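You operate a simulated robot arm through the tools that you are given. There is no shell and no other tool.

The job below is to be done with a simulated robot arm. You get a single attempt, and the scene is never put back.

JOB
Shield the pan with the draught ring and trickle 5 g of sand into the white boat.
Fine: boat and ring on first, then stand the trickler with its chute over the boat; tare; end within half a gram. Set down upright: trickler.

It is judged by the outcome, as a careful person would: the job done as asked, and still so three seconds after it is handed in. It fails if anything else is knocked over, pushed out of place, dropped, spilled or broken.

ROBOT AND FRAMES
A 7-joint arm with a two-finger parallel gripper, fixed in place. Base frame: the origin is on the floor under the middle of its stand, x ahead of it, y to its left, z up. Lengths are in mm, angles in degrees, forces in N, time in s.
It reaches about 910 mm from its shoulder. Its first joint turns from -166.0 to 166.0 degrees. Payload 3.43 kg.
The tool frame sits at the grasp point between the pads (the TCP): z along the fingers, y along the line on which they close. The tips reach 30 mm beyond it. Largest opening 94 mm; finger width 28, thickness 10; the body of the gripper, 50 by 96 mm, starts 55 mm behind the TCP.
Orientation is that of the tool frame in the base frame, as [roll, pitch, yaw] about the fixed x, y, z axes, in that order (R = Rz(yaw) Ry(pitch) Rx(roll)). With the fingers straight down and closing along the base's y, the tool's x points along the base's -x, its y along +y and its z along -z.

CONTROLS
- The arm moves only by the tool drive_tool. Its argument "deltas" is a list of rows, each a list of 7 numbers: the turn, a rotation vector about the tool's x, y, z in units of 120 degrees (1.0 is 120 degrees), then the shift along the tool's x, y, z in units of 200 mm (1.0 is 200 mm), then the finger opening in mm, from 0 to 94. In form: [[rx, ry, rz, x, y, z, hand], ...]. A call has 1 to 20 rows; each row is the pose to reach, as a shift and turn from the pose commanded when the call began, along the tool's axes at that moment. A call with a number of a shift or a turn outside -1 to 1 is refused whole. A row lasts 0.2 s, in which the tool goes at most 50 mm and 8.6 degrees; a call with a longer step from one row to the next is refused whole, and so is a gripper value outside its range. Where a pose cannot be reached the arm comes as near as it can. A force on the tool above 40 N (or 10 N above the force at the start of the call, whichever is more), or a blocked arm, ends the call early, and 0.2 s more pass. The fingers move at their own pace (about 45 mm/s each) and stop on an object; they squeeze with about 36 N. The grip force told is the motor's: it shows also when the fingers shut on nothing. Time passes only in rows, and 0.2 s behind the last, so rows that repeat a pose let the fingers close. It gives the time, the measured TCP pose, the force on the tool (base axes), the opening and the grip force at its end, in the units of the frame above (readings bear some noise), with the torque about the TCP (base axes, N m) and any sound that the robot's microphone picked up.
- Cameras (640 x 400 px; columns grow to the right, rows downward): "scene" is fixed at [398.8, -651.5, 1494.4]; the picture's right is [0.86, 0.51, 0.00], its down [0.48, -0.80, -0.35] and it looks along [-0.18, 0.30, -0.94] (base axes); focal length 294 px, centre (320, 200). "wrist" rides on the gripper at [76, 14, -103] in the tool frame; the picture's right is [-0.18, 0.98, 0.00], its down [-0.75, -0.14, -0.64] and it looks along [-0.63, -0.12, 0.77] (tool axes); focal length 243 px, centre (320, 200). There is no depth. A picture from a camera that has moved, and an enlarged one, comes with that camera's place and axes in the base frame and with its lens.
- camera(camera): a new picture of that camera. It takes no simulated time.
- slide_trunk(by): slides the trunk up (or, below 0, down) by that many mm; the arm rides with it, the base frame stays. It gives what a move gives, with no picture.
- inspect(camera, box): a new picture of the part [left, top, right, bottom] of that camera's present view, enlarged. It takes no simulated time.
- close_job(): hands the job in; it is judged then, once.

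Places have to be worked out from the pictures, the camera data and where the tool is seen. Open the gripper and draw the arm clear of the work before you hand the job in, unless the task says otherwise.

The tools are called after ">>>" as a command line: name --pt "numbers of a row" for each row, then --argument value for the rest, lists and objects as JSON in quotes. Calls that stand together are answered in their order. drive_tool: Moves the arm, as the interface text tells. Its arguments: {"type":"object","properties":{"deltas":{"type":"array","items":{"type":"array","items":{"type":"number"}}}},"required":["deltas"]} The other tools are called the same way: slide_trunk (by) moves the trunk up or down; camera (camera) takes a picture; inspect (camera, box) takes an enlarged picture of a part of a camera's view; close_job () hands the job in.

At the start:

```text
time_s: 0.0
eef_pos: [235.3, -491.4, 1187.8]
tcp_rot: [179.9, 0.0, 179.9]
wrist_force: [-0.2, 0.2, 0.4]
wrist_torque: [0.02, 0.0, 0.01]
gripper_width: 93.9
gripper_force: 0.0
trunk travel left (down, up): [-325.0, 285.0]
```

scene: 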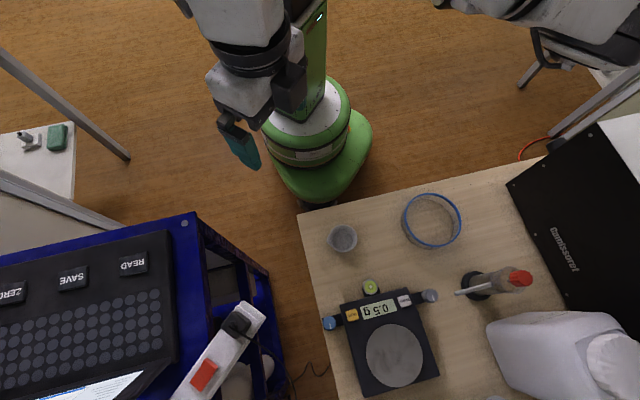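
wrist: 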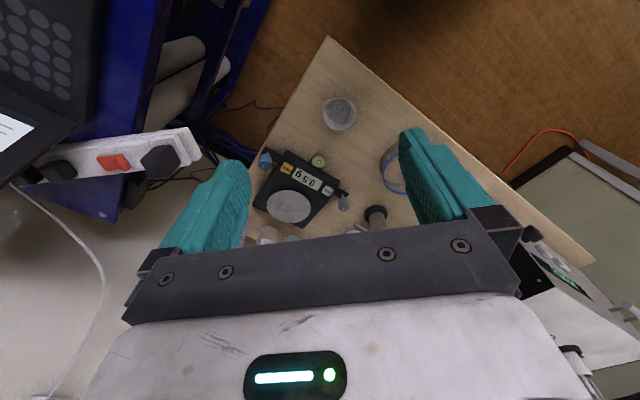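

I'll start by looking closely at the table: the balance reads about 0.5 g with buttons, a boat, a ring and a trickler. I'll enlarge the scene view first.

>>> inspect --camera "scene" --box '[300, 180, 560, 400]'

>>> inspect --camera "scene" --box '[310, 260, 450, 400]'

>>> inspect --camera "wrist" --box '[240, 80, 420, 250]'

```text
1.82 times, centred on (430, 290) of scene
camera zoom: at [398.8, -651.5, 1494.4], right [0.86, 0.51, 0.0], down [0.48, -0.8, -0.35], along [-0.18, 0.3, -0.94], focal length 535 px, centre (120, 36)
```

zoom: 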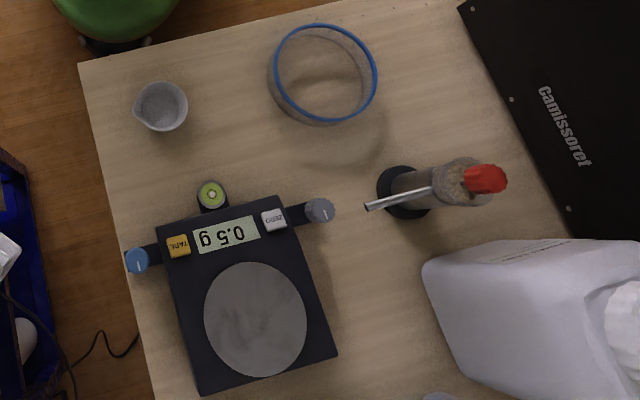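

```text
2.86 times, centred on (380, 330) of scene
camera zoom: at [398.8, -651.5, 1494.4], right [0.86, 0.51, 0.0], down [0.48, -0.8, -0.35], along [-0.18, 0.3, -0.94], focal length 841 px, centre (149, -171)
```

zoom: 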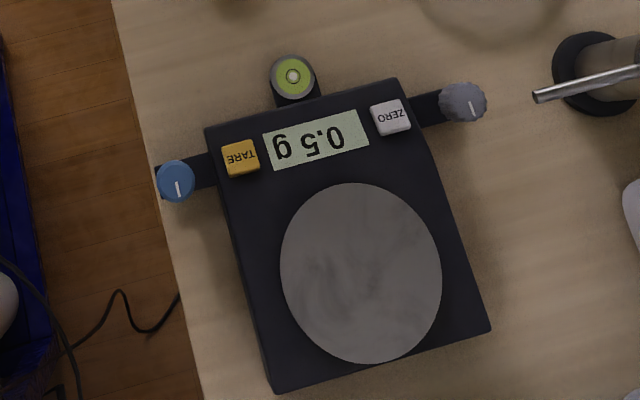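

```text
2.35 times, centred on (330, 165) of wrist
camera zoom: at [161.0, -477.4, 1290.5], right [0.18, 0.98, 0.0], down [0.75, -0.14, 0.64], along [0.63, -0.12, -0.77], focal length 571 px, centre (296, 282)
```

zoom: 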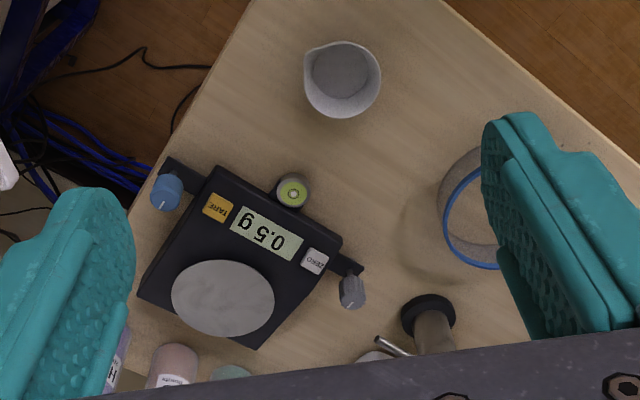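

The table has a balance (0.5 g shown), cup/boat, blue-rimmed ring and trickler with red top. I'll move the hand forward over the table at height to see everything from the wrist camera.

>>> drive_tool --pt "0 0 0 -0.2 0 0 94" --pt "0 0 0 -0.4 0 0 94" --pt "0 0 0 -0.6 0 0 94" --pt "0 0 0 -0.8 0 0 94" --pt "0 0 0 -1.0 0 0 94"

>>> camera --camera "wrist"

>>> camera --camera "scene"

```text
time_s: 1.2
eef_pos: [438.8, -489.6, 1187.3]
tcp_rot: [-180.0, 0.0, 179.9]
wrist_force: [-1.4, -0.5, -0.1]
wrist_torque: [0.0, 0.01, -0.05]
gripper_width: 93.8
gripper_force: 0.1
trunk travel left (down, up): [-325.0, 285.0]
```

```text
taken
camera wrist: at [362.9, -476.0, 1289.5], right [0.18, 0.98, 0.0], down [0.75, -0.14, 0.64], along [0.63, -0.12, -0.77], focal length 243 px, centre (320, 200)
```

wrist: 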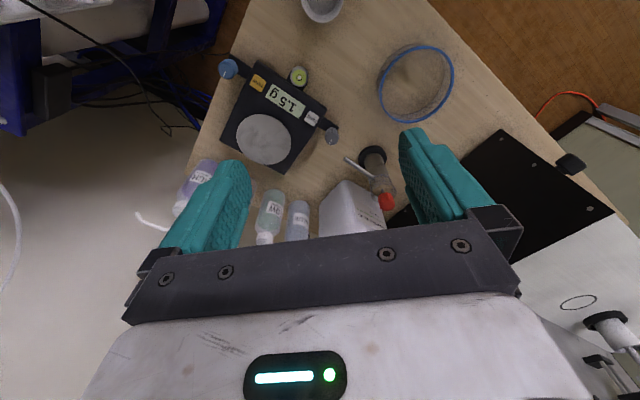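

```text
taken
```

scene: 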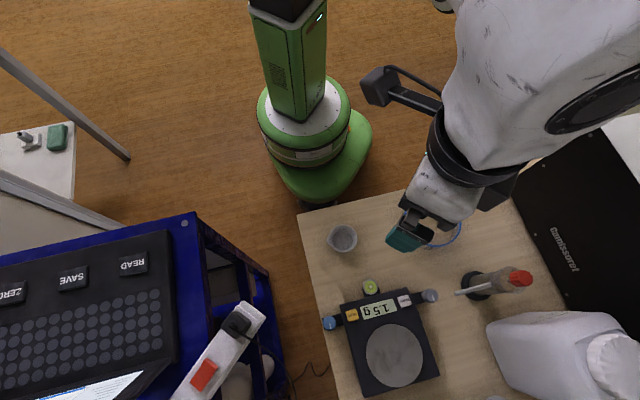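

The display drifts (0.5 → 1.5 g), consistent with draught. Enlarging the wrist view to study each item.

>>> inspect --camera "wrist" --box '[200, 40, 360, 180]'

>>> inspect --camera "wrist" --box '[320, 30, 480, 220]'

>>> inspect --camera "scene" --box '[440, 240, 560, 330]'

>>> inspect --camera "scene" --box '[300, 200, 400, 280]'

```text
2.86 times, centred on (280, 110) of wrist
camera zoom: at [362.9, -476.0, 1289.5], right [0.18, 0.98, 0.0], down [0.75, -0.14, 0.64], along [0.63, -0.12, -0.77], focal length 693 px, centre (434, 457)
```

zoom: 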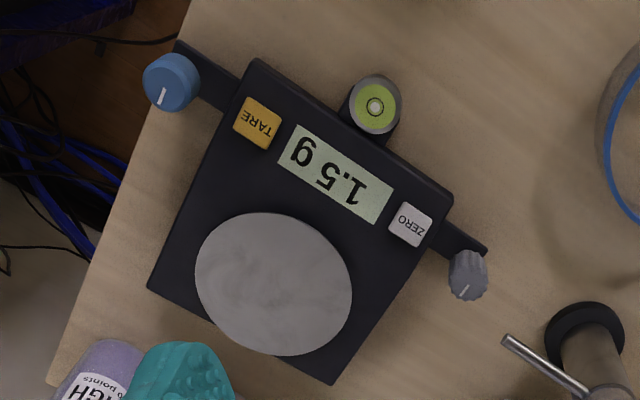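

```text
2.11 times, centred on (400, 125) of wrist
camera zoom: at [362.9, -476.0, 1289.5], right [0.18, 0.98, 0.0], down [0.75, -0.14, 0.64], along [0.63, -0.12, -0.77], focal length 511 px, centre (152, 358)
```

zoom: 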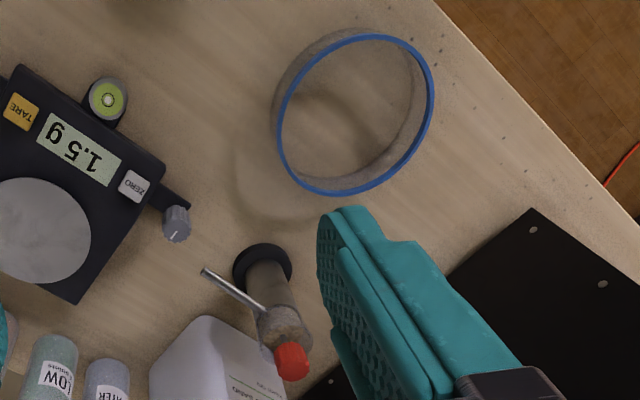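

```text
4.44 times, centred on (500, 285) of scene
camera zoom: at [398.8, -651.5, 1494.4], right [0.86, 0.51, 0.0], down [0.48, -0.8, -0.35], along [-0.18, 0.3, -0.94], focal length 1308 px, centre (-480, -178)
```

zoom: 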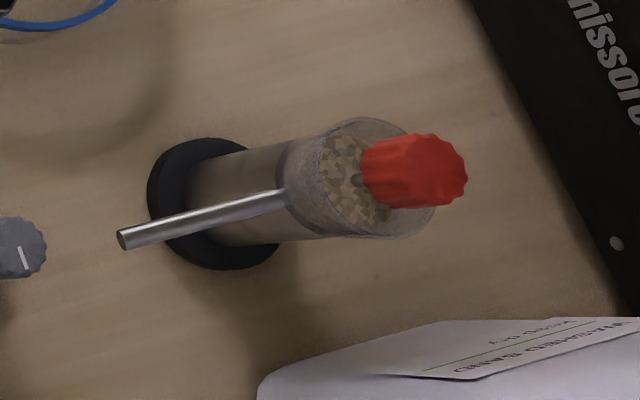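

```text
5.00 times, centred on (350, 240) of scene
camera zoom: at [398.8, -651.5, 1494.4], right [0.86, 0.51, 0.0], down [0.48, -0.8, -0.35], along [-0.18, 0.3, -0.94], focal length 1471 px, centre (170, 0)
```

zoom: 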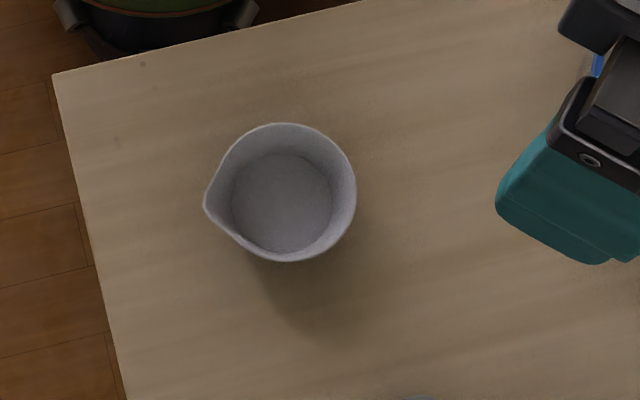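

Chute looks to be near z≈830 and the table near z≈730; I need better estimates. I'll lower the hand above the boat region for closer views.

>>> drive_tool --pt "0 0 0 0.08 0.014 0.19 94" --pt "0 0 0 0.16 0.028 0.38 94" --pt "0 0 0 0.24 0.042 0.57 94" --pt "0 0 0 0.32 0.056 0.76 94" --pt "0 0 0 0.39 0.068 0.95 94"

>>> camera --camera "wrist"

>>> camera --camera "scene"

```text
time_s: 2.4
eef_pos: [355.5, -473.2, 996.7]
tcp_rot: [-180.0, 0.1, -180.0]
wrist_force: [0.1, 0.5, 0.0]
wrist_torque: [-0.02, -0.01, -0.02]
gripper_width: 94.3
gripper_force: 0.0
trunk travel left (down, up): [-325.0, 285.0]
```

```text
taken
camera wrist: at [280.2, -460.2, 1098.8], right [0.18, 0.98, 0.0], down [0.75, -0.14, 0.64], along [0.63, -0.12, -0.77], focal length 243 px, centre (320, 200)
```

wrist: 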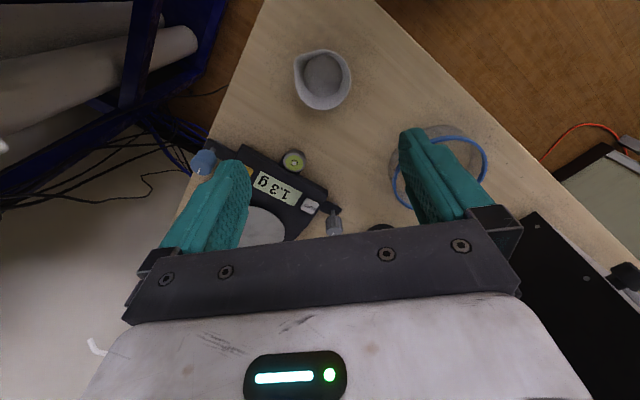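

```text
taken
```

scene: 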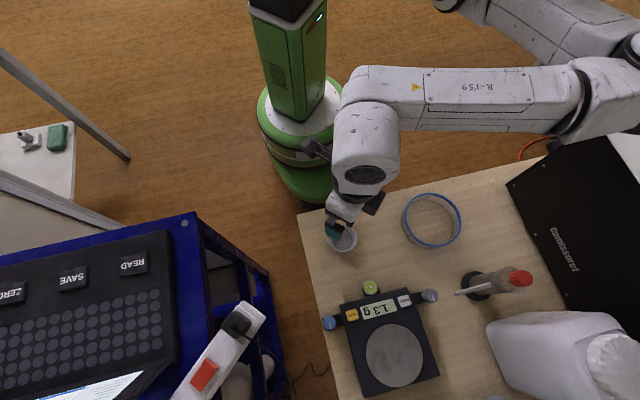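

The boat is just below/ahead of the hand. Enlarging it in this view for triangulation.

>>> inspect --camera "wrist" --box '[270, 30, 380, 130]'

>>> inspect --camera "wrist" --box '[180, 120, 360, 245]'

>>> inspect --camera "wrist" --box '[370, 100, 510, 230]'

```text
4.00 times, centred on (325, 80) of wrist
camera zoom: at [280.2, -460.2, 1098.8], right [0.18, 0.98, 0.0], down [0.75, -0.14, 0.64], along [0.63, -0.12, -0.77], focal length 970 px, centre (300, 680)
```

zoom: 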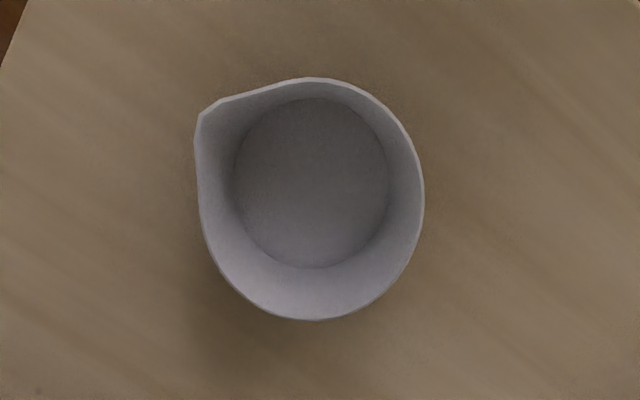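

```text
3.20 times, centred on (270, 182) of wrist
camera zoom: at [280.2, -460.2, 1098.8], right [0.18, 0.98, 0.0], down [0.75, -0.14, 0.64], along [0.63, -0.12, -0.77], focal length 776 px, centre (480, 256)
```

zoom: 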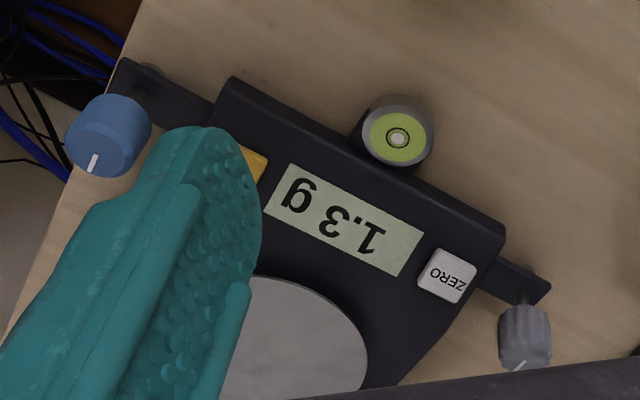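

```text
3.08 times, centred on (440, 165) of wrist
camera zoom: at [280.2, -460.2, 1098.8], right [0.18, 0.98, 0.0], down [0.75, -0.14, 0.64], along [0.63, -0.12, -0.77], focal length 746 px, centre (-49, 308)
```

zoom: 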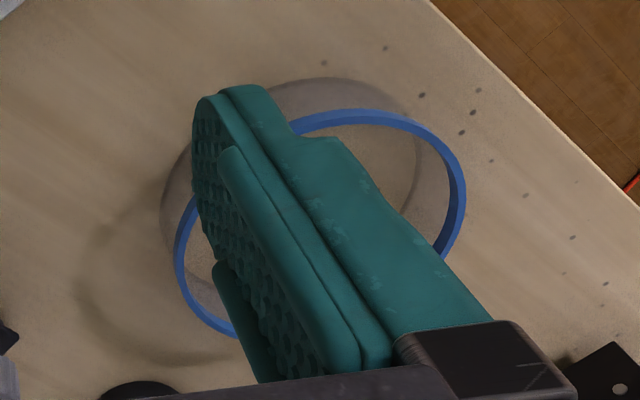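

Boat rim centre is about (363, -472) with rim height near 750 and its spout pointing toward (-x,-y). I'll turn the hand -45° so the fingers close perpendicular to the spout and descend partway to check alignment.

>>> drive_tool --pt "0 0 -0.0625 -0.006 0.001 0.1 94" --pt "0 0 -0.125 -0.012 0.002 0.2 94" --pt "0 0 -0.1875 -0.018 0.003 0.3 94" --pt "0 0 -0.25 -0.025 0.004 0.4 94" --pt "0 0 -0.3125 -0.031 0.005 0.5 94" --pt "0 0 -0.375 -0.0375 0.006 0.55 94" --pt "0 0 -0.375 -0.0375 0.006 0.55 94"

>>> camera --camera "wrist"

>>> camera --camera "scene"

```text
time_s: 4.0
eef_pos: [366.4, -479.5, 886.8]
tcp_rot: [-180.0, 0.0, -135.0]
wrist_force: [-0.7, -0.4, 0.4]
wrist_torque: [-0.02, 0.0, 0.0]
gripper_width: 94.2
gripper_force: 0.0
trunk travel left (down, up): [-325.0, 285.0]
```

```text
taken
camera wrist: at [303.5, -521.7, 990.2], right [-0.57, 0.82, 0.0], down [0.63, 0.43, 0.64], along [0.53, 0.36, -0.77], focal length 243 px, centre (320, 200)
```

wrist: 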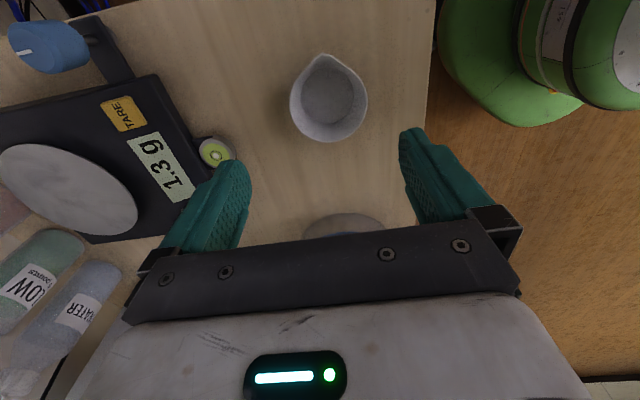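

```text
taken
```

scene: 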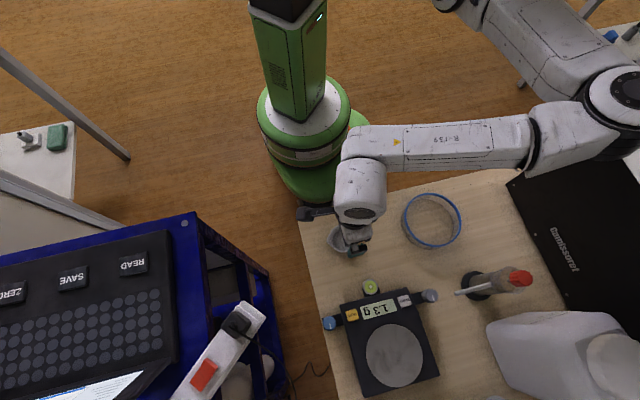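

The spout now points straight up in the wrist view, so the closing axis is square to it. I'll take a settling no-op row and re-read the pose.

>>> drive_tool --pt "0 0 0 0 0 0 94" --pt "0 0 0 0 0 0 94"

>>> inspect --camera "wrist" --box '[240, 30, 420, 150]'

>>> inspect --camera "wrist" --box '[0, 0, 240, 160]'

```text
time_s: 4.6
eef_pos: [366.7, -479.0, 887.1]
tcp_rot: [179.9, 0.0, -135.1]
wrist_force: [-0.1, -0.9, -0.7]
wrist_torque: [-0.01, 0.03, -0.03]
gripper_width: 93.8
gripper_force: 0.0
trunk travel left (down, up): [-325.0, 285.0]
```

```text
3.33 times, centred on (330, 90) of wrist
camera zoom: at [303.5, -521.6, 990.4], right [-0.57, 0.82, 0.0], down [0.63, 0.43, 0.64], along [0.53, 0.36, -0.77], focal length 809 px, centre (287, 567)
```

zoom: 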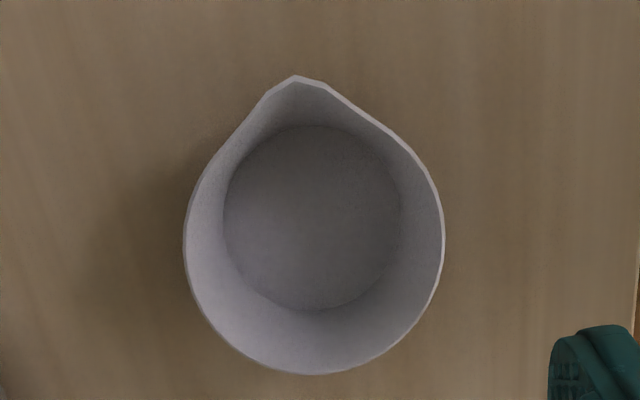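

```text
2.50 times, centred on (120, 80) of wrist
camera zoom: at [303.5, -521.6, 990.4], right [-0.57, 0.82, 0.0], down [0.63, 0.43, 0.64], along [0.53, 0.36, -0.77], focal length 606 px, centre (820, 500)
```

zoom: 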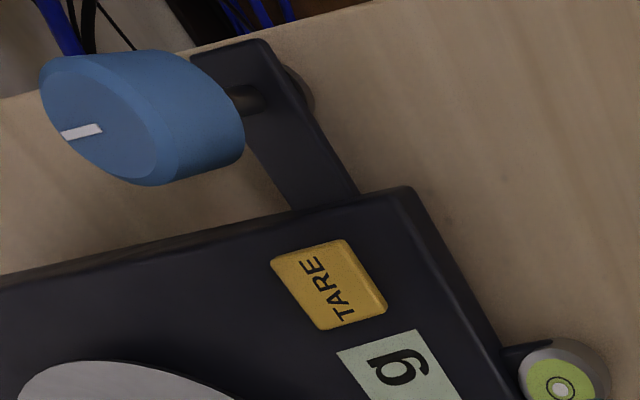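

The boat centre comes out at (362, -472) with rim z≈752, floor ≈734, rim diameter ≈75. I'll shift the tool to centre over it and descend to about z=800 to verify.

>>> drive_tool --pt "0 0 0 -0.01 0.04 0.0 94" --pt "0 0 0 -0.01 0.04 0.2 94" --pt "0 0 0 -0.01 0.04 0.43 94" --pt "0 0 0 -0.01 0.04 0.43 94"

>>> camera --camera "wrist"

>>> inspect --camera "scene" --box '[290, 190, 420, 290]'

```text
time_s: 5.6
eef_pos: [361.6, -471.9, 799.5]
tcp_rot: [-179.9, -0.1, -134.9]
wrist_force: [0.0, 0.1, 0.5]
wrist_torque: [-0.02, 0.02, 0.0]
gripper_width: 94.2
gripper_force: 0.1
trunk travel left (down, up): [-325.0, 285.0]
```

```text
taken
camera wrist: at [298.7, -514.7, 902.1], right [-0.56, 0.83, 0.0], down [0.63, 0.43, 0.64], along [0.53, 0.36, -0.77], focal length 243 px, centre (320, 200)
```

wrist: 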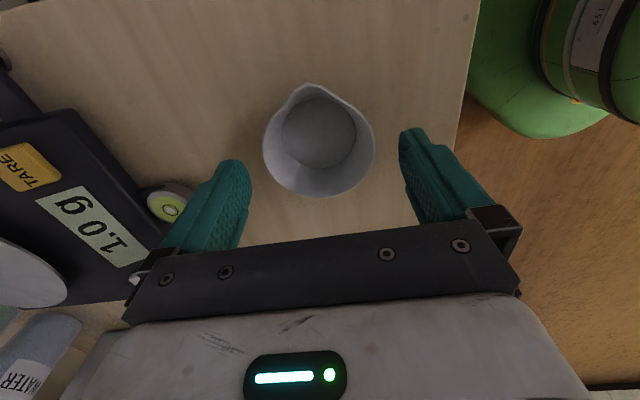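

```text
4.00 times, centred on (355, 240) of scene
camera zoom: at [398.8, -651.5, 1494.4], right [0.86, 0.51, 0.0], down [0.48, -0.8, -0.35], along [-0.18, 0.3, -0.94], focal length 1177 px, centre (180, 40)
```

zoom: 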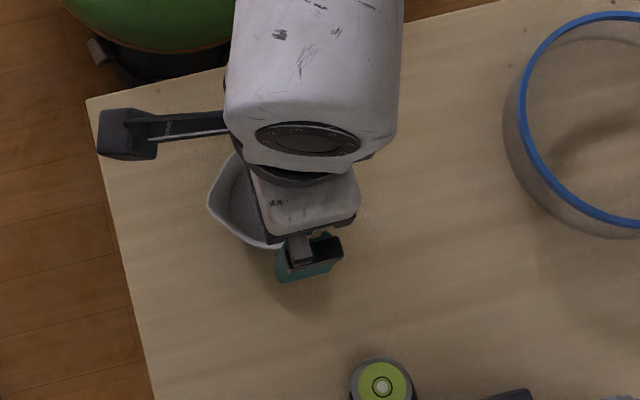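

Boat is centred between the fingers (rim columns 263–375 around 320). Descend to TCP z≈766 and close on it.

>>> drive_tool --pt "0 0 0 0 0 0.08 94" --pt "0 0 0 0 0 0.165 94" --pt "0 0 0 0 0 0.165 94"

>>> camera --camera "wrist"

```text
time_s: 6.4
eef_pos: [361.3, -470.5, 767.1]
tcp_rot: [-180.0, 0.0, -135.0]
wrist_force: [0.2, 0.5, 0.1]
wrist_torque: [-0.01, -0.02, -0.02]
gripper_width: 94.0
gripper_force: 0.1
trunk travel left (down, up): [-325.0, 285.0]
```

```text
taken
camera wrist: at [298.1, -514.6, 869.8], right [-0.56, 0.83, 0.0], down [0.63, 0.43, 0.64], along [0.53, 0.36, -0.77], focal length 243 px, centre (320, 200)
```

wrist: 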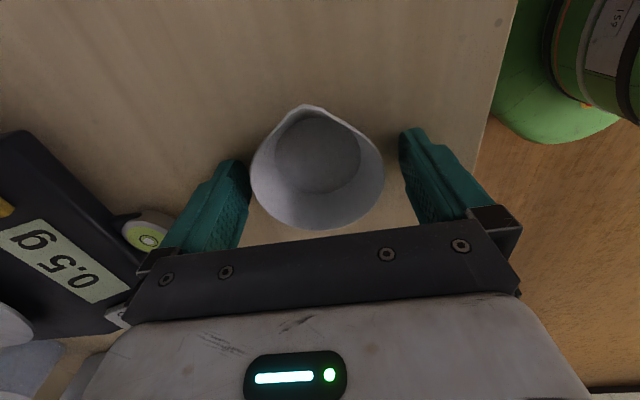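

Fingers straddle the boat with tips ~15 mm below its rim. Closing gently now.

>>> drive_tool --pt "0 0 0 0 0 0 84" --pt "0 0 0 0 0 0 76" --pt "0 0 0 0 0 0 70" --pt "0 0 0 0 0 0 66" --pt "0 0 0 0 0 0 66"

>>> camera --camera "wrist"

```text
time_s: 7.6
eef_pos: [362.1, -472.4, 767.6]
tcp_rot: [-180.0, 0.0, -135.1]
wrist_force: [-0.2, 0.0, -1.5]
wrist_torque: [0.0, 0.0, -0.01]
gripper_width: 70.3
gripper_force: 16.2
trunk travel left (down, up): [-325.0, 285.0]
```

```text
taken
camera wrist: at [298.2, -514.7, 870.0], right [-0.56, 0.83, 0.0], down [0.63, 0.43, 0.64], along [0.53, 0.36, -0.77], focal length 243 px, centre (320, 200)
```

wrist: 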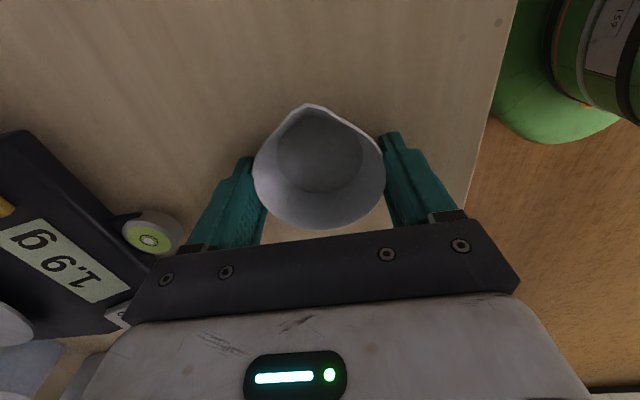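

The boat is held (70 mm, 16 N). Lift straight up ~100 mm at a moderate pace with a slightly firmer squeeze, then check.

>>> drive_tool --pt "0 0 0 0 0 0 62" --pt "0 0 0 0 0 -0.05 62" --pt "0 0 0 0 0 -0.15 62" --pt "0 0 0 0 0 -0.25 62" --pt "0 0 0 0 0 -0.37 62" --pt "0 0 0 0 0 -0.5 62" --pt "0 0 0 0 0 -0.6 62" --pt "0 0 0 0 0 -0.6 62"

>>> camera --camera "wrist"

```text
time_s: 9.4
eef_pos: [361.6, -469.4, 889.7]
tcp_rot: [-180.0, 0.1, -134.9]
wrist_force: [-0.1, 0.7, -0.4]
wrist_torque: [0.02, -0.01, 0.0]
gripper_width: 70.2
gripper_force: 16.3
trunk travel left (down, up): [-325.0, 285.0]
```

```text
taken
camera wrist: at [298.0, -513.6, 992.5], right [-0.57, 0.82, 0.0], down [0.63, 0.43, 0.64], along [0.53, 0.36, -0.77], focal length 243 px, centre (320, 200)
```

wrist: 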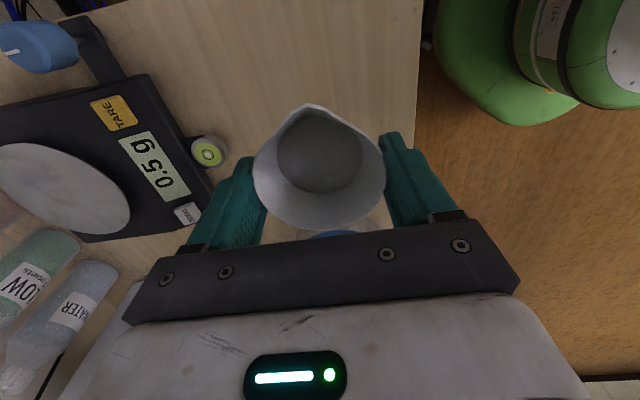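

Boat is lifted and steady. Carry it along toward the pan at this height, first 200 mm.

>>> drive_tool --pt "0 0 0 -0.02 -0.08 0 62" --pt "0 0 0 -0.04 -0.22 0 62" --pt "0 0 0 -0.06 -0.38 0 62" --pt "0 0 0 -0.08 -0.54 0 62" --pt "0 0 0 -0.1 -0.7 0 62" --pt "0 0 0 -0.12 -0.84 0 62" --pt "0 0 0 -0.14 -0.95 0 62" --pt "0 0 0 -0.14 -1.0 0 62" --pt "0 0 0 -0.14 -1.0 0 62"

>>> camera --camera "wrist"

>>> camera --camera "scene"

```text
time_s: 11.4
eef_pos: [521.7, -592.3, 887.4]
tcp_rot: [-180.0, 0.0, -135.0]
wrist_force: [0.0, -0.4, 0.4]
wrist_torque: [-0.03, 0.0, 0.01]
gripper_width: 70.5
gripper_force: 16.3
trunk travel left (down, up): [-325.0, 285.0]
```

```text
taken
camera wrist: at [458.3, -635.7, 990.5], right [-0.56, 0.83, 0.0], down [0.63, 0.43, 0.64], along [0.53, 0.36, -0.77], focal length 243 px, centre (320, 200)
```

wrist: 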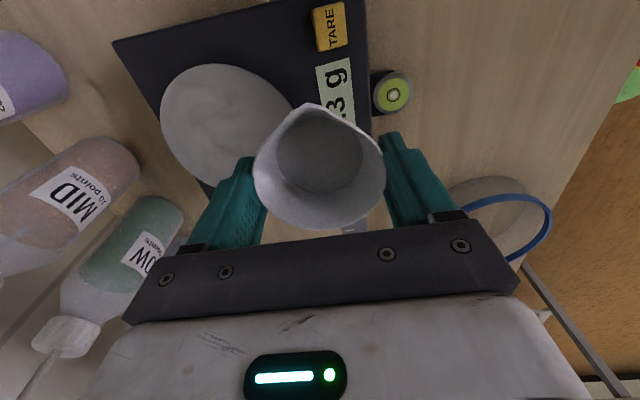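

```text
taken
```

scene: 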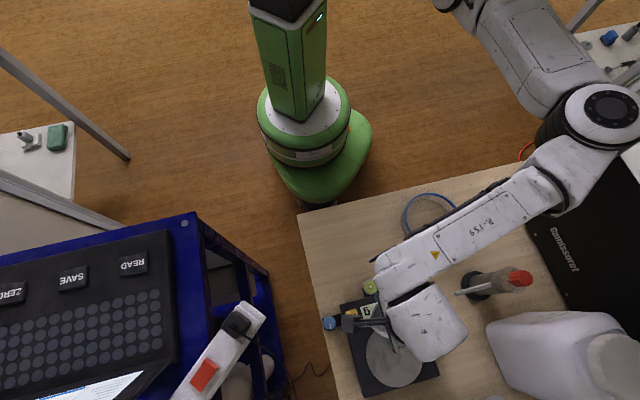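

Pan visible left of the held boat. Enlarge to locate the pan centre accurately.

>>> inspect --camera "wrist" --box '[100, 0, 420, 200]'

```text
2.00 times, centred on (260, 100) of wrist
camera zoom: at [458.3, -635.7, 990.5], right [-0.56, 0.83, 0.0], down [0.63, 0.43, 0.64], along [0.53, 0.36, -0.77], focal length 485 px, centre (440, 400)
```

zoom: 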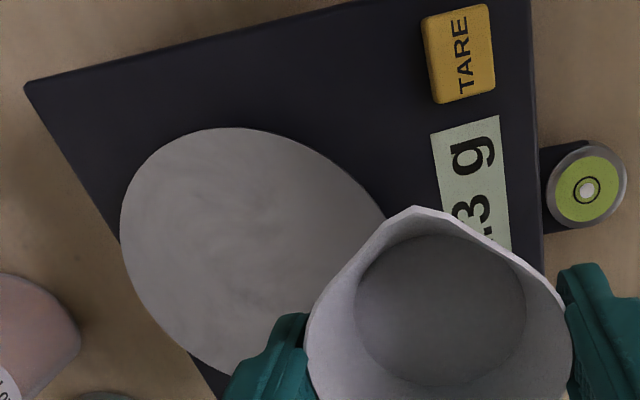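

Pan centre estimates cluster around (588, -646). I'll move over it, offset ~12 mm toward the future trickler side, and lower to z≈845 to check visually.

>>> drive_tool --pt "0 0 0 -0.03 -0.12 0 62" --pt "0 0 0 -0.07 -0.26 0 62" --pt "0 0 0 -0.1 -0.38 0 62" --pt "0 0 0 -0.108 -0.424 0.05 62" --pt "0 0 0 -0.108 -0.424 0.13 62" --pt "0 0 0 -0.108 -0.424 0.2 62" --pt "0 0 0 -0.108 -0.424 0.2 62"

>>> camera --camera "wrist"

>>> inspect --camera "scene" --box '[310, 260, 470, 400]'

```text
time_s: 13.0
eef_pos: [598.6, -636.5, 849.8]
tcp_rot: [180.0, 0.0, -135.0]
wrist_force: [-0.3, 0.6, -0.2]
wrist_torque: [-0.02, 0.01, -0.01]
gripper_width: 70.3
gripper_force: 15.7
trunk travel left (down, up): [-325.0, 285.0]
```

```text
taken
camera wrist: at [535.5, -679.8, 952.3], right [-0.57, 0.82, 0.0], down [0.63, 0.43, 0.64], along [0.53, 0.36, -0.77], focal length 243 px, centre (320, 200)
```

wrist: 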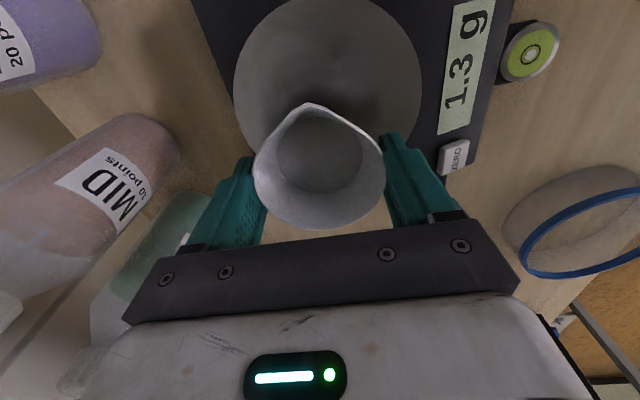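

```text
2.86 times, centred on (390, 330) of scene
camera zoom: at [398.8, -651.5, 1494.4], right [0.86, 0.51, 0.0], down [0.48, -0.8, -0.35], along [-0.18, 0.3, -0.94], focal length 841 px, centre (120, -171)
```

zoom: 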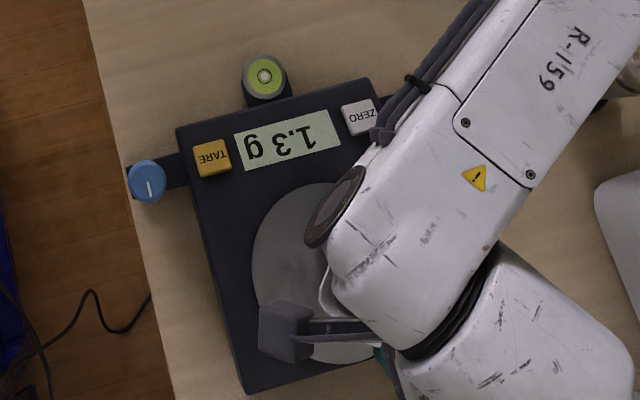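

The pan now appears about z≈785 with centre ≈(581,-644); the boat sits a bit too far forward. Nudge by (-6,+4) mm and lower to z≈834, then check for contact in small steps.

>>> drive_tool --pt "0 0 0 0.005 0.018 0 62" --pt "0 0 0 0.0095 0.036 0 62" --pt "0 0 0 0.0095 0.036 0.03 62" --pt "0 0 0 0.0095 0.036 0.06 62" --pt "0 0 0 0.0095 0.036 0.08 62" --pt "0 0 0 0.0095 0.036 0.08 62"

>>> inspect --camera "wrist" --box '[180, 0, 500, 240]'

```text
time_s: 14.4
eef_pos: [591.6, -630.8, 833.9]
tcp_rot: [180.0, 0.0, -135.0]
wrist_force: [-0.2, 0.2, -0.3]
wrist_torque: [0.01, -0.01, -0.01]
gripper_width: 70.5
gripper_force: 16.3
trunk travel left (down, up): [-325.0, 285.0]
```

```text
1.67 times, centred on (340, 120) of wrist
camera zoom: at [528.4, -675.9, 935.6], right [-0.57, 0.82, 0.0], down [0.63, 0.43, 0.64], along [0.53, 0.36, -0.77], focal length 404 px, centre (287, 333)
```

zoom: 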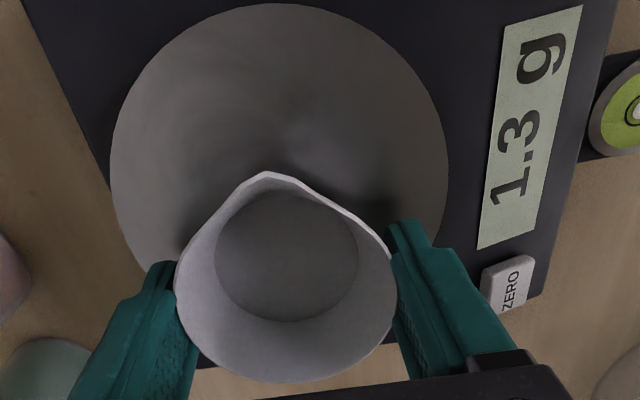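

Boat is ~15 mm off pan centre toward the trickler side, as wanted. Lower 4 mm and read the force.

>>> drive_tool --pt "0 0 0 0 0 0.01 62" --pt "0 0 0 0 0 0.02 62" --pt "0 0 0 0 0 0.02 62"

>>> inspect --camera "scene" --box '[310, 260, 470, 400]'

```text
time_s: 15.2
eef_pos: [591.5, -632.7, 828.3]
tcp_rot: [-180.0, 0.0, -134.9]
wrist_force: [-0.2, 0.4, 0.1]
wrist_torque: [-0.01, 0.01, 0.0]
gripper_width: 70.3
gripper_force: 16.2
trunk travel left (down, up): [-325.0, 285.0]
```

```text
2.86 times, centred on (390, 330) of scene
camera zoom: at [398.8, -651.5, 1494.4], right [0.86, 0.51, 0.0], down [0.48, -0.8, -0.35], along [-0.18, 0.3, -0.94], focal length 841 px, centre (120, -171)
```

zoom: 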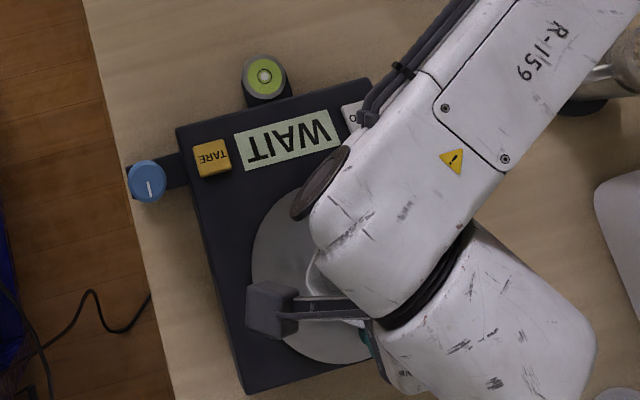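

Display now says "WAIT" (unstable), perhaps first contact or moving air. Lower 2 mm more and re-read.

>>> drive_tool --pt "0 0 0 0 0 0.01 62" --pt "0 0 0 0 0 0.01 62"

>>> inspect --camera "scene" --box '[310, 260, 470, 400]'

```text
time_s: 15.8
eef_pos: [591.0, -632.3, 827.8]
tcp_rot: [180.0, 0.0, -135.0]
wrist_force: [-0.5, 1.1, 0.0]
wrist_torque: [0.0, 0.01, -0.04]
gripper_width: 70.6
gripper_force: 15.8
trunk travel left (down, up): [-325.0, 285.0]
```

```text
2.86 times, centred on (390, 330) of scene
camera zoom: at [398.8, -651.5, 1494.4], right [0.86, 0.51, 0.0], down [0.48, -0.8, -0.35], along [-0.18, 0.3, -0.94], focal length 841 px, centre (120, -171)
```

zoom: 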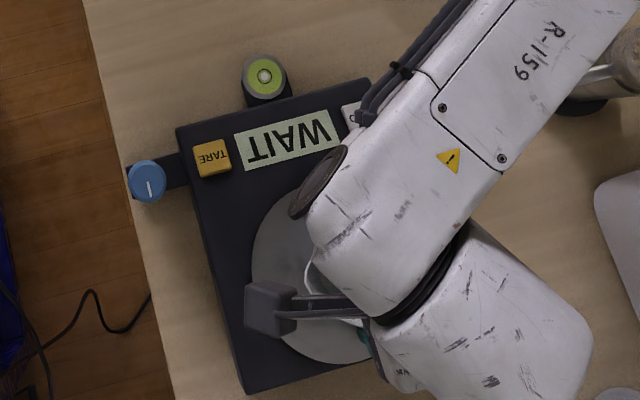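

No clear force yet. I'll hold still for a second to see whether the display settles on a number.

>>> drive_tool --pt "0 0 0 0 0 0 62" --pt "0 0 0 0 0 0 62" --pt "0 0 0 0 0 0 62" --pt "0 0 0 0 0 0 62" --pt "0 0 0 0 0 0 62" --pt "0 0 0 0 0 0 62"

>>> inspect --camera "scene" --box '[340, 290, 420, 330]'

>>> inspect --camera "wrist" --box '[180, 0, 500, 240]'

```text
time_s: 17.2
eef_pos: [591.1, -631.8, 826.8]
tcp_rot: [-180.0, 0.0, -134.9]
wrist_force: [-0.5, 0.1, -0.2]
wrist_torque: [-0.03, -0.01, -0.02]
gripper_width: 70.2
gripper_force: 16.3
trunk travel left (down, up): [-325.0, 285.0]
```

```text
8.00 times, centred on (380, 310) of scene
camera zoom: at [398.8, -651.5, 1494.4], right [0.86, 0.51, 0.0], down [0.48, -0.8, -0.35], along [-0.18, 0.3, -0.94], focal length 2354 px, centre (-160, -680)
```

zoom: 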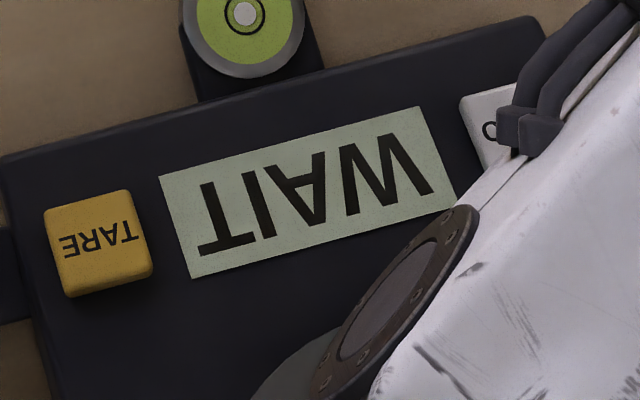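

```text
1.67 times, centred on (340, 120) of wrist
camera zoom: at [528.0, -675.7, 929.3], right [-0.56, 0.83, 0.0], down [0.63, 0.43, 0.64], along [0.53, 0.36, -0.77], focal length 404 px, centre (287, 333)
```

zoom: 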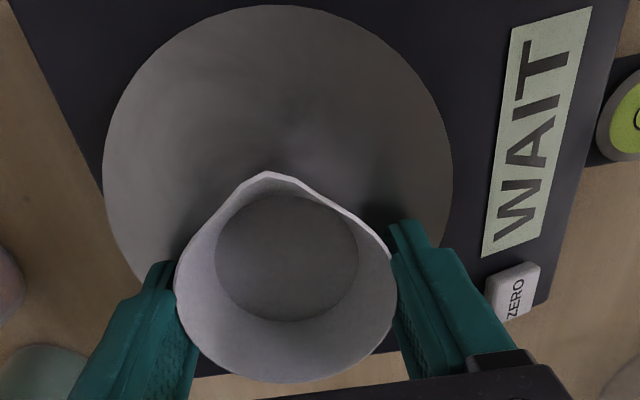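

Still "WAIT" with no measurable force; continue down in small steps.

>>> drive_tool --pt "0 0 0 0 0 0.01 62" --pt "0 0 0 0 0 0.02 62" --pt "0 0 0 0 0 0.02 62"

```text
time_s: 18.0
eef_pos: [592.0, -632.3, 824.5]
tcp_rot: [-179.9, 0.0, -135.0]
wrist_force: [0.5, -1.8, 17.4]
wrist_torque: [0.26, 0.15, 0.05]
gripper_width: 70.3
gripper_force: 16.1
trunk travel left (down, up): [-325.0, 285.0]
```

Contact: 17 N at z≈824.5, so the boat is on the pan. Back off ~2 mm to relieve the press, then open the fingers evenly.

>>> drive_tool --pt "0 0 0 0 0 -0.008 62" --pt "0 0 0 0 0 -0.008 62"

```text
time_s: 18.6
eef_pos: [591.8, -633.0, 824.3]
tcp_rot: [180.0, -0.1, -135.0]
wrist_force: [0.4, -5.7, 10.9]
wrist_torque: [-0.07, 0.02, 0.02]
gripper_width: 70.5
gripper_force: 15.7
trunk travel left (down, up): [-325.0, 285.0]
```

>>> drive_tool --pt "0 0 0 0 0 -0.006 62" --pt "0 0 0 0 0 -0.006 62" --pt "0 0 0 0 0 -0.006 62"

```text
time_s: 19.4
eef_pos: [591.3, -630.9, 824.4]
tcp_rot: [179.9, 0.0, -135.0]
wrist_force: [0.6, 0.3, -0.4]
wrist_torque: [0.01, 0.0, 0.01]
gripper_width: 70.1
gripper_force: 16.0
trunk travel left (down, up): [-325.0, 285.0]
```

The press force is gone and the boat rests at pan level. Opening the fingers to release it.

>>> drive_tool --pt "0 0 0 0 0 0 74" --pt "0 0 0 0 0 0 82" --pt "0 0 0 0 0 0 90" --pt "0 0 0 0 0 0 94" --pt "0 0 0 0 0 0 94"

>>> camera --camera "wrist"

```text
time_s: 20.6
eef_pos: [592.5, -630.8, 825.8]
tcp_rot: [-179.9, 0.0, -134.9]
wrist_force: [-0.9, 0.0, -0.5]
wrist_torque: [0.03, 0.03, -0.04]
gripper_width: 94.1
gripper_force: 0.1
trunk travel left (down, up): [-325.0, 285.0]
```

```text
taken
camera wrist: at [528.9, -675.7, 928.0], right [-0.56, 0.83, 0.0], down [0.63, 0.43, 0.64], along [0.53, 0.36, -0.77], focal length 243 px, centre (320, 200)
```

wrist: 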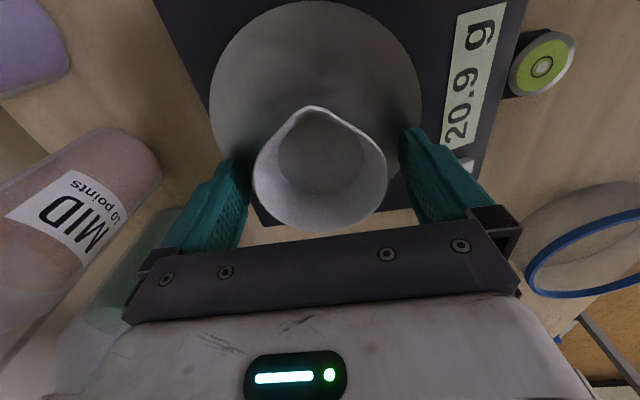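

Balance reads 20.9 g: the boat is on the pan and free. Raise straight up and look at everything from above.

>>> drive_tool --pt "0 0 0 0 0 -0.05 94" --pt "0 0 0 0 0 -0.15 94" --pt "0 0 0 0 0 -0.3 94" --pt "0 0 0 0 0 -0.5 94" --pt "0 0 0 0 0 -0.7 94" --pt "0 0 0 0 0 -0.9 94" --pt "0 0 0 0 0 -0.9 94"

>>> camera --camera "wrist"

>>> inspect --camera "wrist" --box '[200, 0, 440, 200]'

```text
time_s: 22.2
eef_pos: [592.5, -633.8, 1007.1]
tcp_rot: [179.8, 0.1, -135.0]
wrist_force: [0.1, 0.3, -0.4]
wrist_torque: [-0.01, 0.03, -0.01]
gripper_width: 93.9
gripper_force: 0.1
trunk travel left (down, up): [-325.0, 285.0]
```

```text
taken
camera wrist: at [529.7, -677.5, 1110.2], right [-0.56, 0.83, 0.0], down [0.63, 0.43, 0.64], along [0.53, 0.36, -0.77], focal length 243 px, centre (320, 200)
```

wrist: 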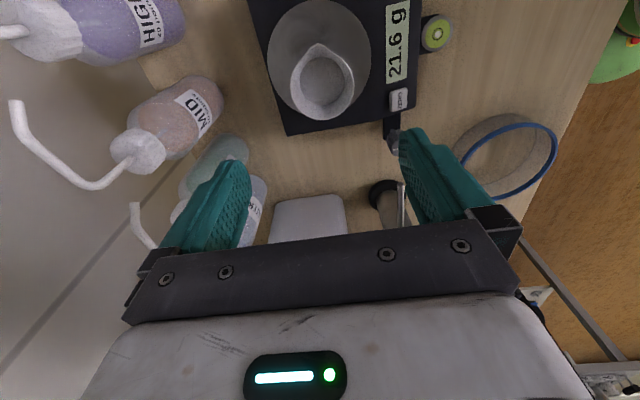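

```text
2.00 times, centred on (320, 100) of wrist
camera zoom: at [529.7, -677.5, 1110.2], right [-0.56, 0.83, 0.0], down [0.63, 0.43, 0.64], along [0.53, 0.36, -0.77], focal length 485 px, centre (320, 400)
```

zoom: 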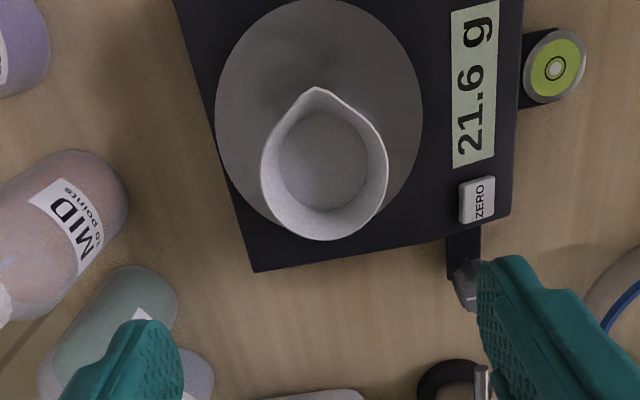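

View confirms: boat sits ~14 mm off pan centre toward the right edge, right edge is ~85 mm from pan centre. Next the ring: move at height toward it (~(530,-318)).

>>> drive_tool --pt "0 0 0 -0.1 0.15 0 94" --pt "0 0 0 -0.23 0.35 0 94" --pt "0 0 0 -0.37 0.55 0 94" --pt "0 0 0 -0.5 0.75 0 94" --pt "0 0 0 -0.6 0.9 0 94" --pt "0 0 0 -0.67 1.0 0 94" --pt "0 0 0 -0.67 1.0 0 94"

>>> drive_tool --pt "0 0 0 -0.1 0.15 0 94" --pt "0 0 0 -0.2 0.3 0 94" --pt "0 0 0 -0.226 0.3375 0 94" --pt "0 0 0 -0.226 0.3375 0 94"

>>> camera --camera "wrist"

>>> camera --camera "scene"

```text
time_s: 23.8
eef_pos: [543.5, -394.4, 1005.3]
tcp_rot: [180.0, 0.0, -135.0]
wrist_force: [0.2, 0.6, 0.6]
wrist_torque: [0.04, -0.03, 0.01]
gripper_width: 94.1
gripper_force: 0.2
trunk travel left (down, up): [-325.0, 285.0]
```

```text
time_s: 24.8
eef_pos: [529.2, -314.9, 1004.4]
tcp_rot: [-180.0, -0.1, -134.9]
wrist_force: [0.1, 0.8, 0.8]
wrist_torque: [-0.01, -0.01, 0.0]
gripper_width: 94.1
gripper_force: 0.0
trunk travel left (down, up): [-325.0, 285.0]
```

```text
taken
camera wrist: at [465.7, -358.3, 1107.1], right [-0.57, 0.82, 0.0], down [0.63, 0.43, 0.64], along [0.53, 0.36, -0.77], focal length 243 px, centre (320, 200)
```

wrist: 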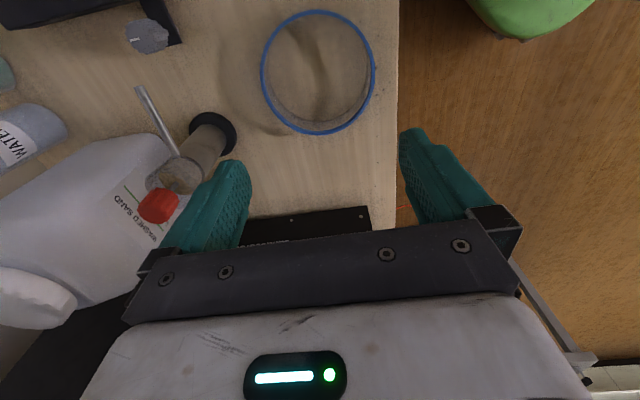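

```text
taken
```

scene: 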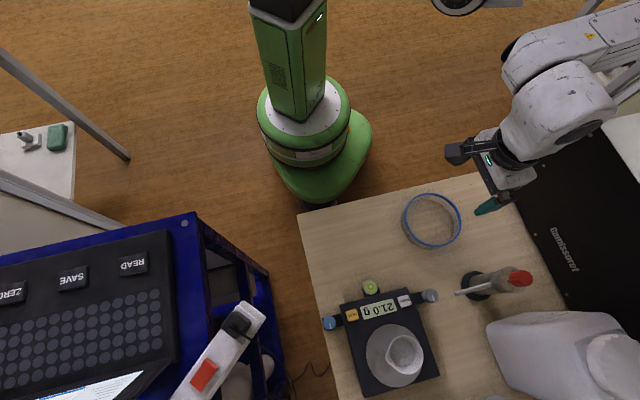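

The ring is in clear view now, along with the trickler. Enlarging both.

>>> inspect --camera "wrist" --box '[240, 0, 400, 140]'

>>> inspect --camera "wrist" --box '[80, 70, 260, 240]'

>>> inspect --camera "scene" --box '[380, 170, 480, 270]'

>>> inspect --camera "scene" --box '[310, 260, 470, 400]'

```text
2.86 times, centred on (320, 70) of wrist
camera zoom: at [465.7, -358.3, 1107.1], right [-0.57, 0.82, 0.0], down [0.63, 0.43, 0.64], along [0.53, 0.36, -0.77], focal length 693 px, centre (320, 571)
```

zoom: 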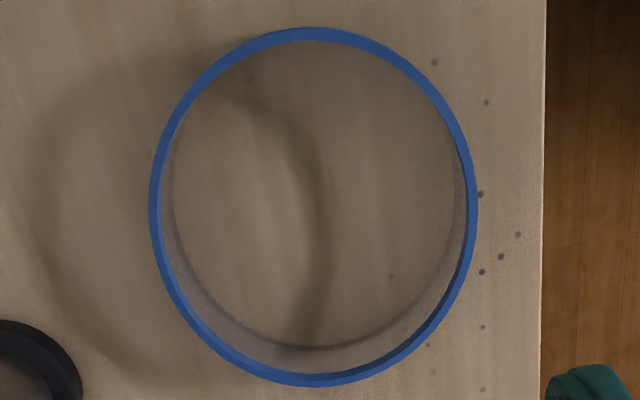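

```text
2.35 times, centred on (170, 155) of wrist
camera zoom: at [465.7, -358.3, 1107.1], right [-0.57, 0.82, 0.0], down [0.63, 0.43, 0.64], along [0.53, 0.36, -0.77], focal length 571 px, centre (673, 306)
```

zoom: 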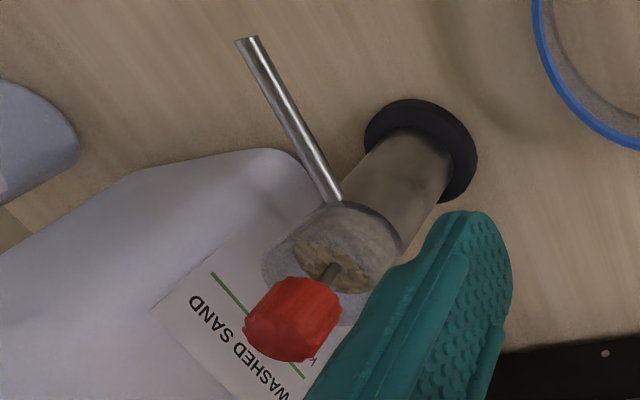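

```text
4.00 times, centred on (430, 220) of scene
camera zoom: at [398.8, -651.5, 1494.4], right [0.86, 0.51, 0.0], down [0.48, -0.8, -0.35], along [-0.18, 0.3, -0.94], focal length 1177 px, centre (-120, 120)
```

zoom: 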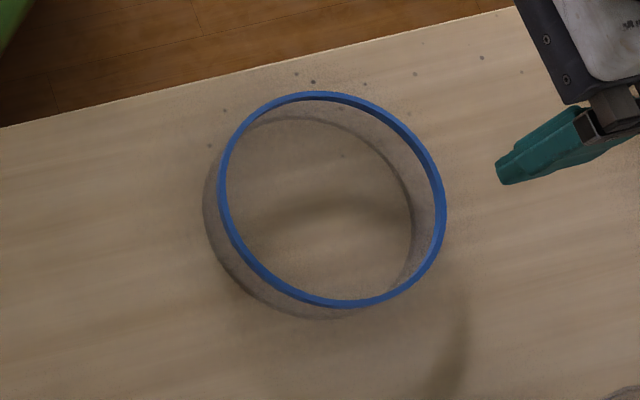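

```text
2.86 times, centred on (390, 330) of scene
camera zoom: at [398.8, -651.5, 1494.4], right [0.86, 0.51, 0.0], down [0.48, -0.8, -0.35], along [-0.18, 0.3, -0.94], focal length 841 px, centre (120, -171)
```

zoom: 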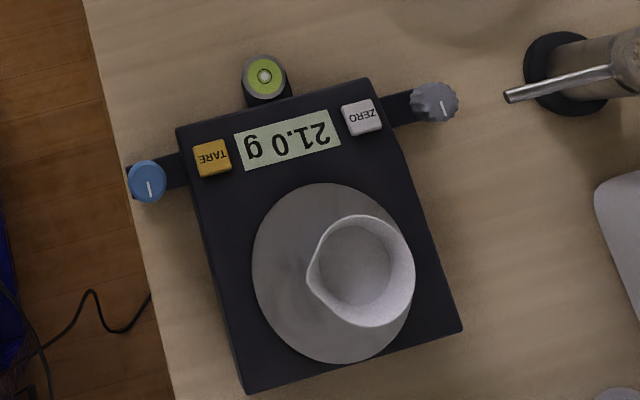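

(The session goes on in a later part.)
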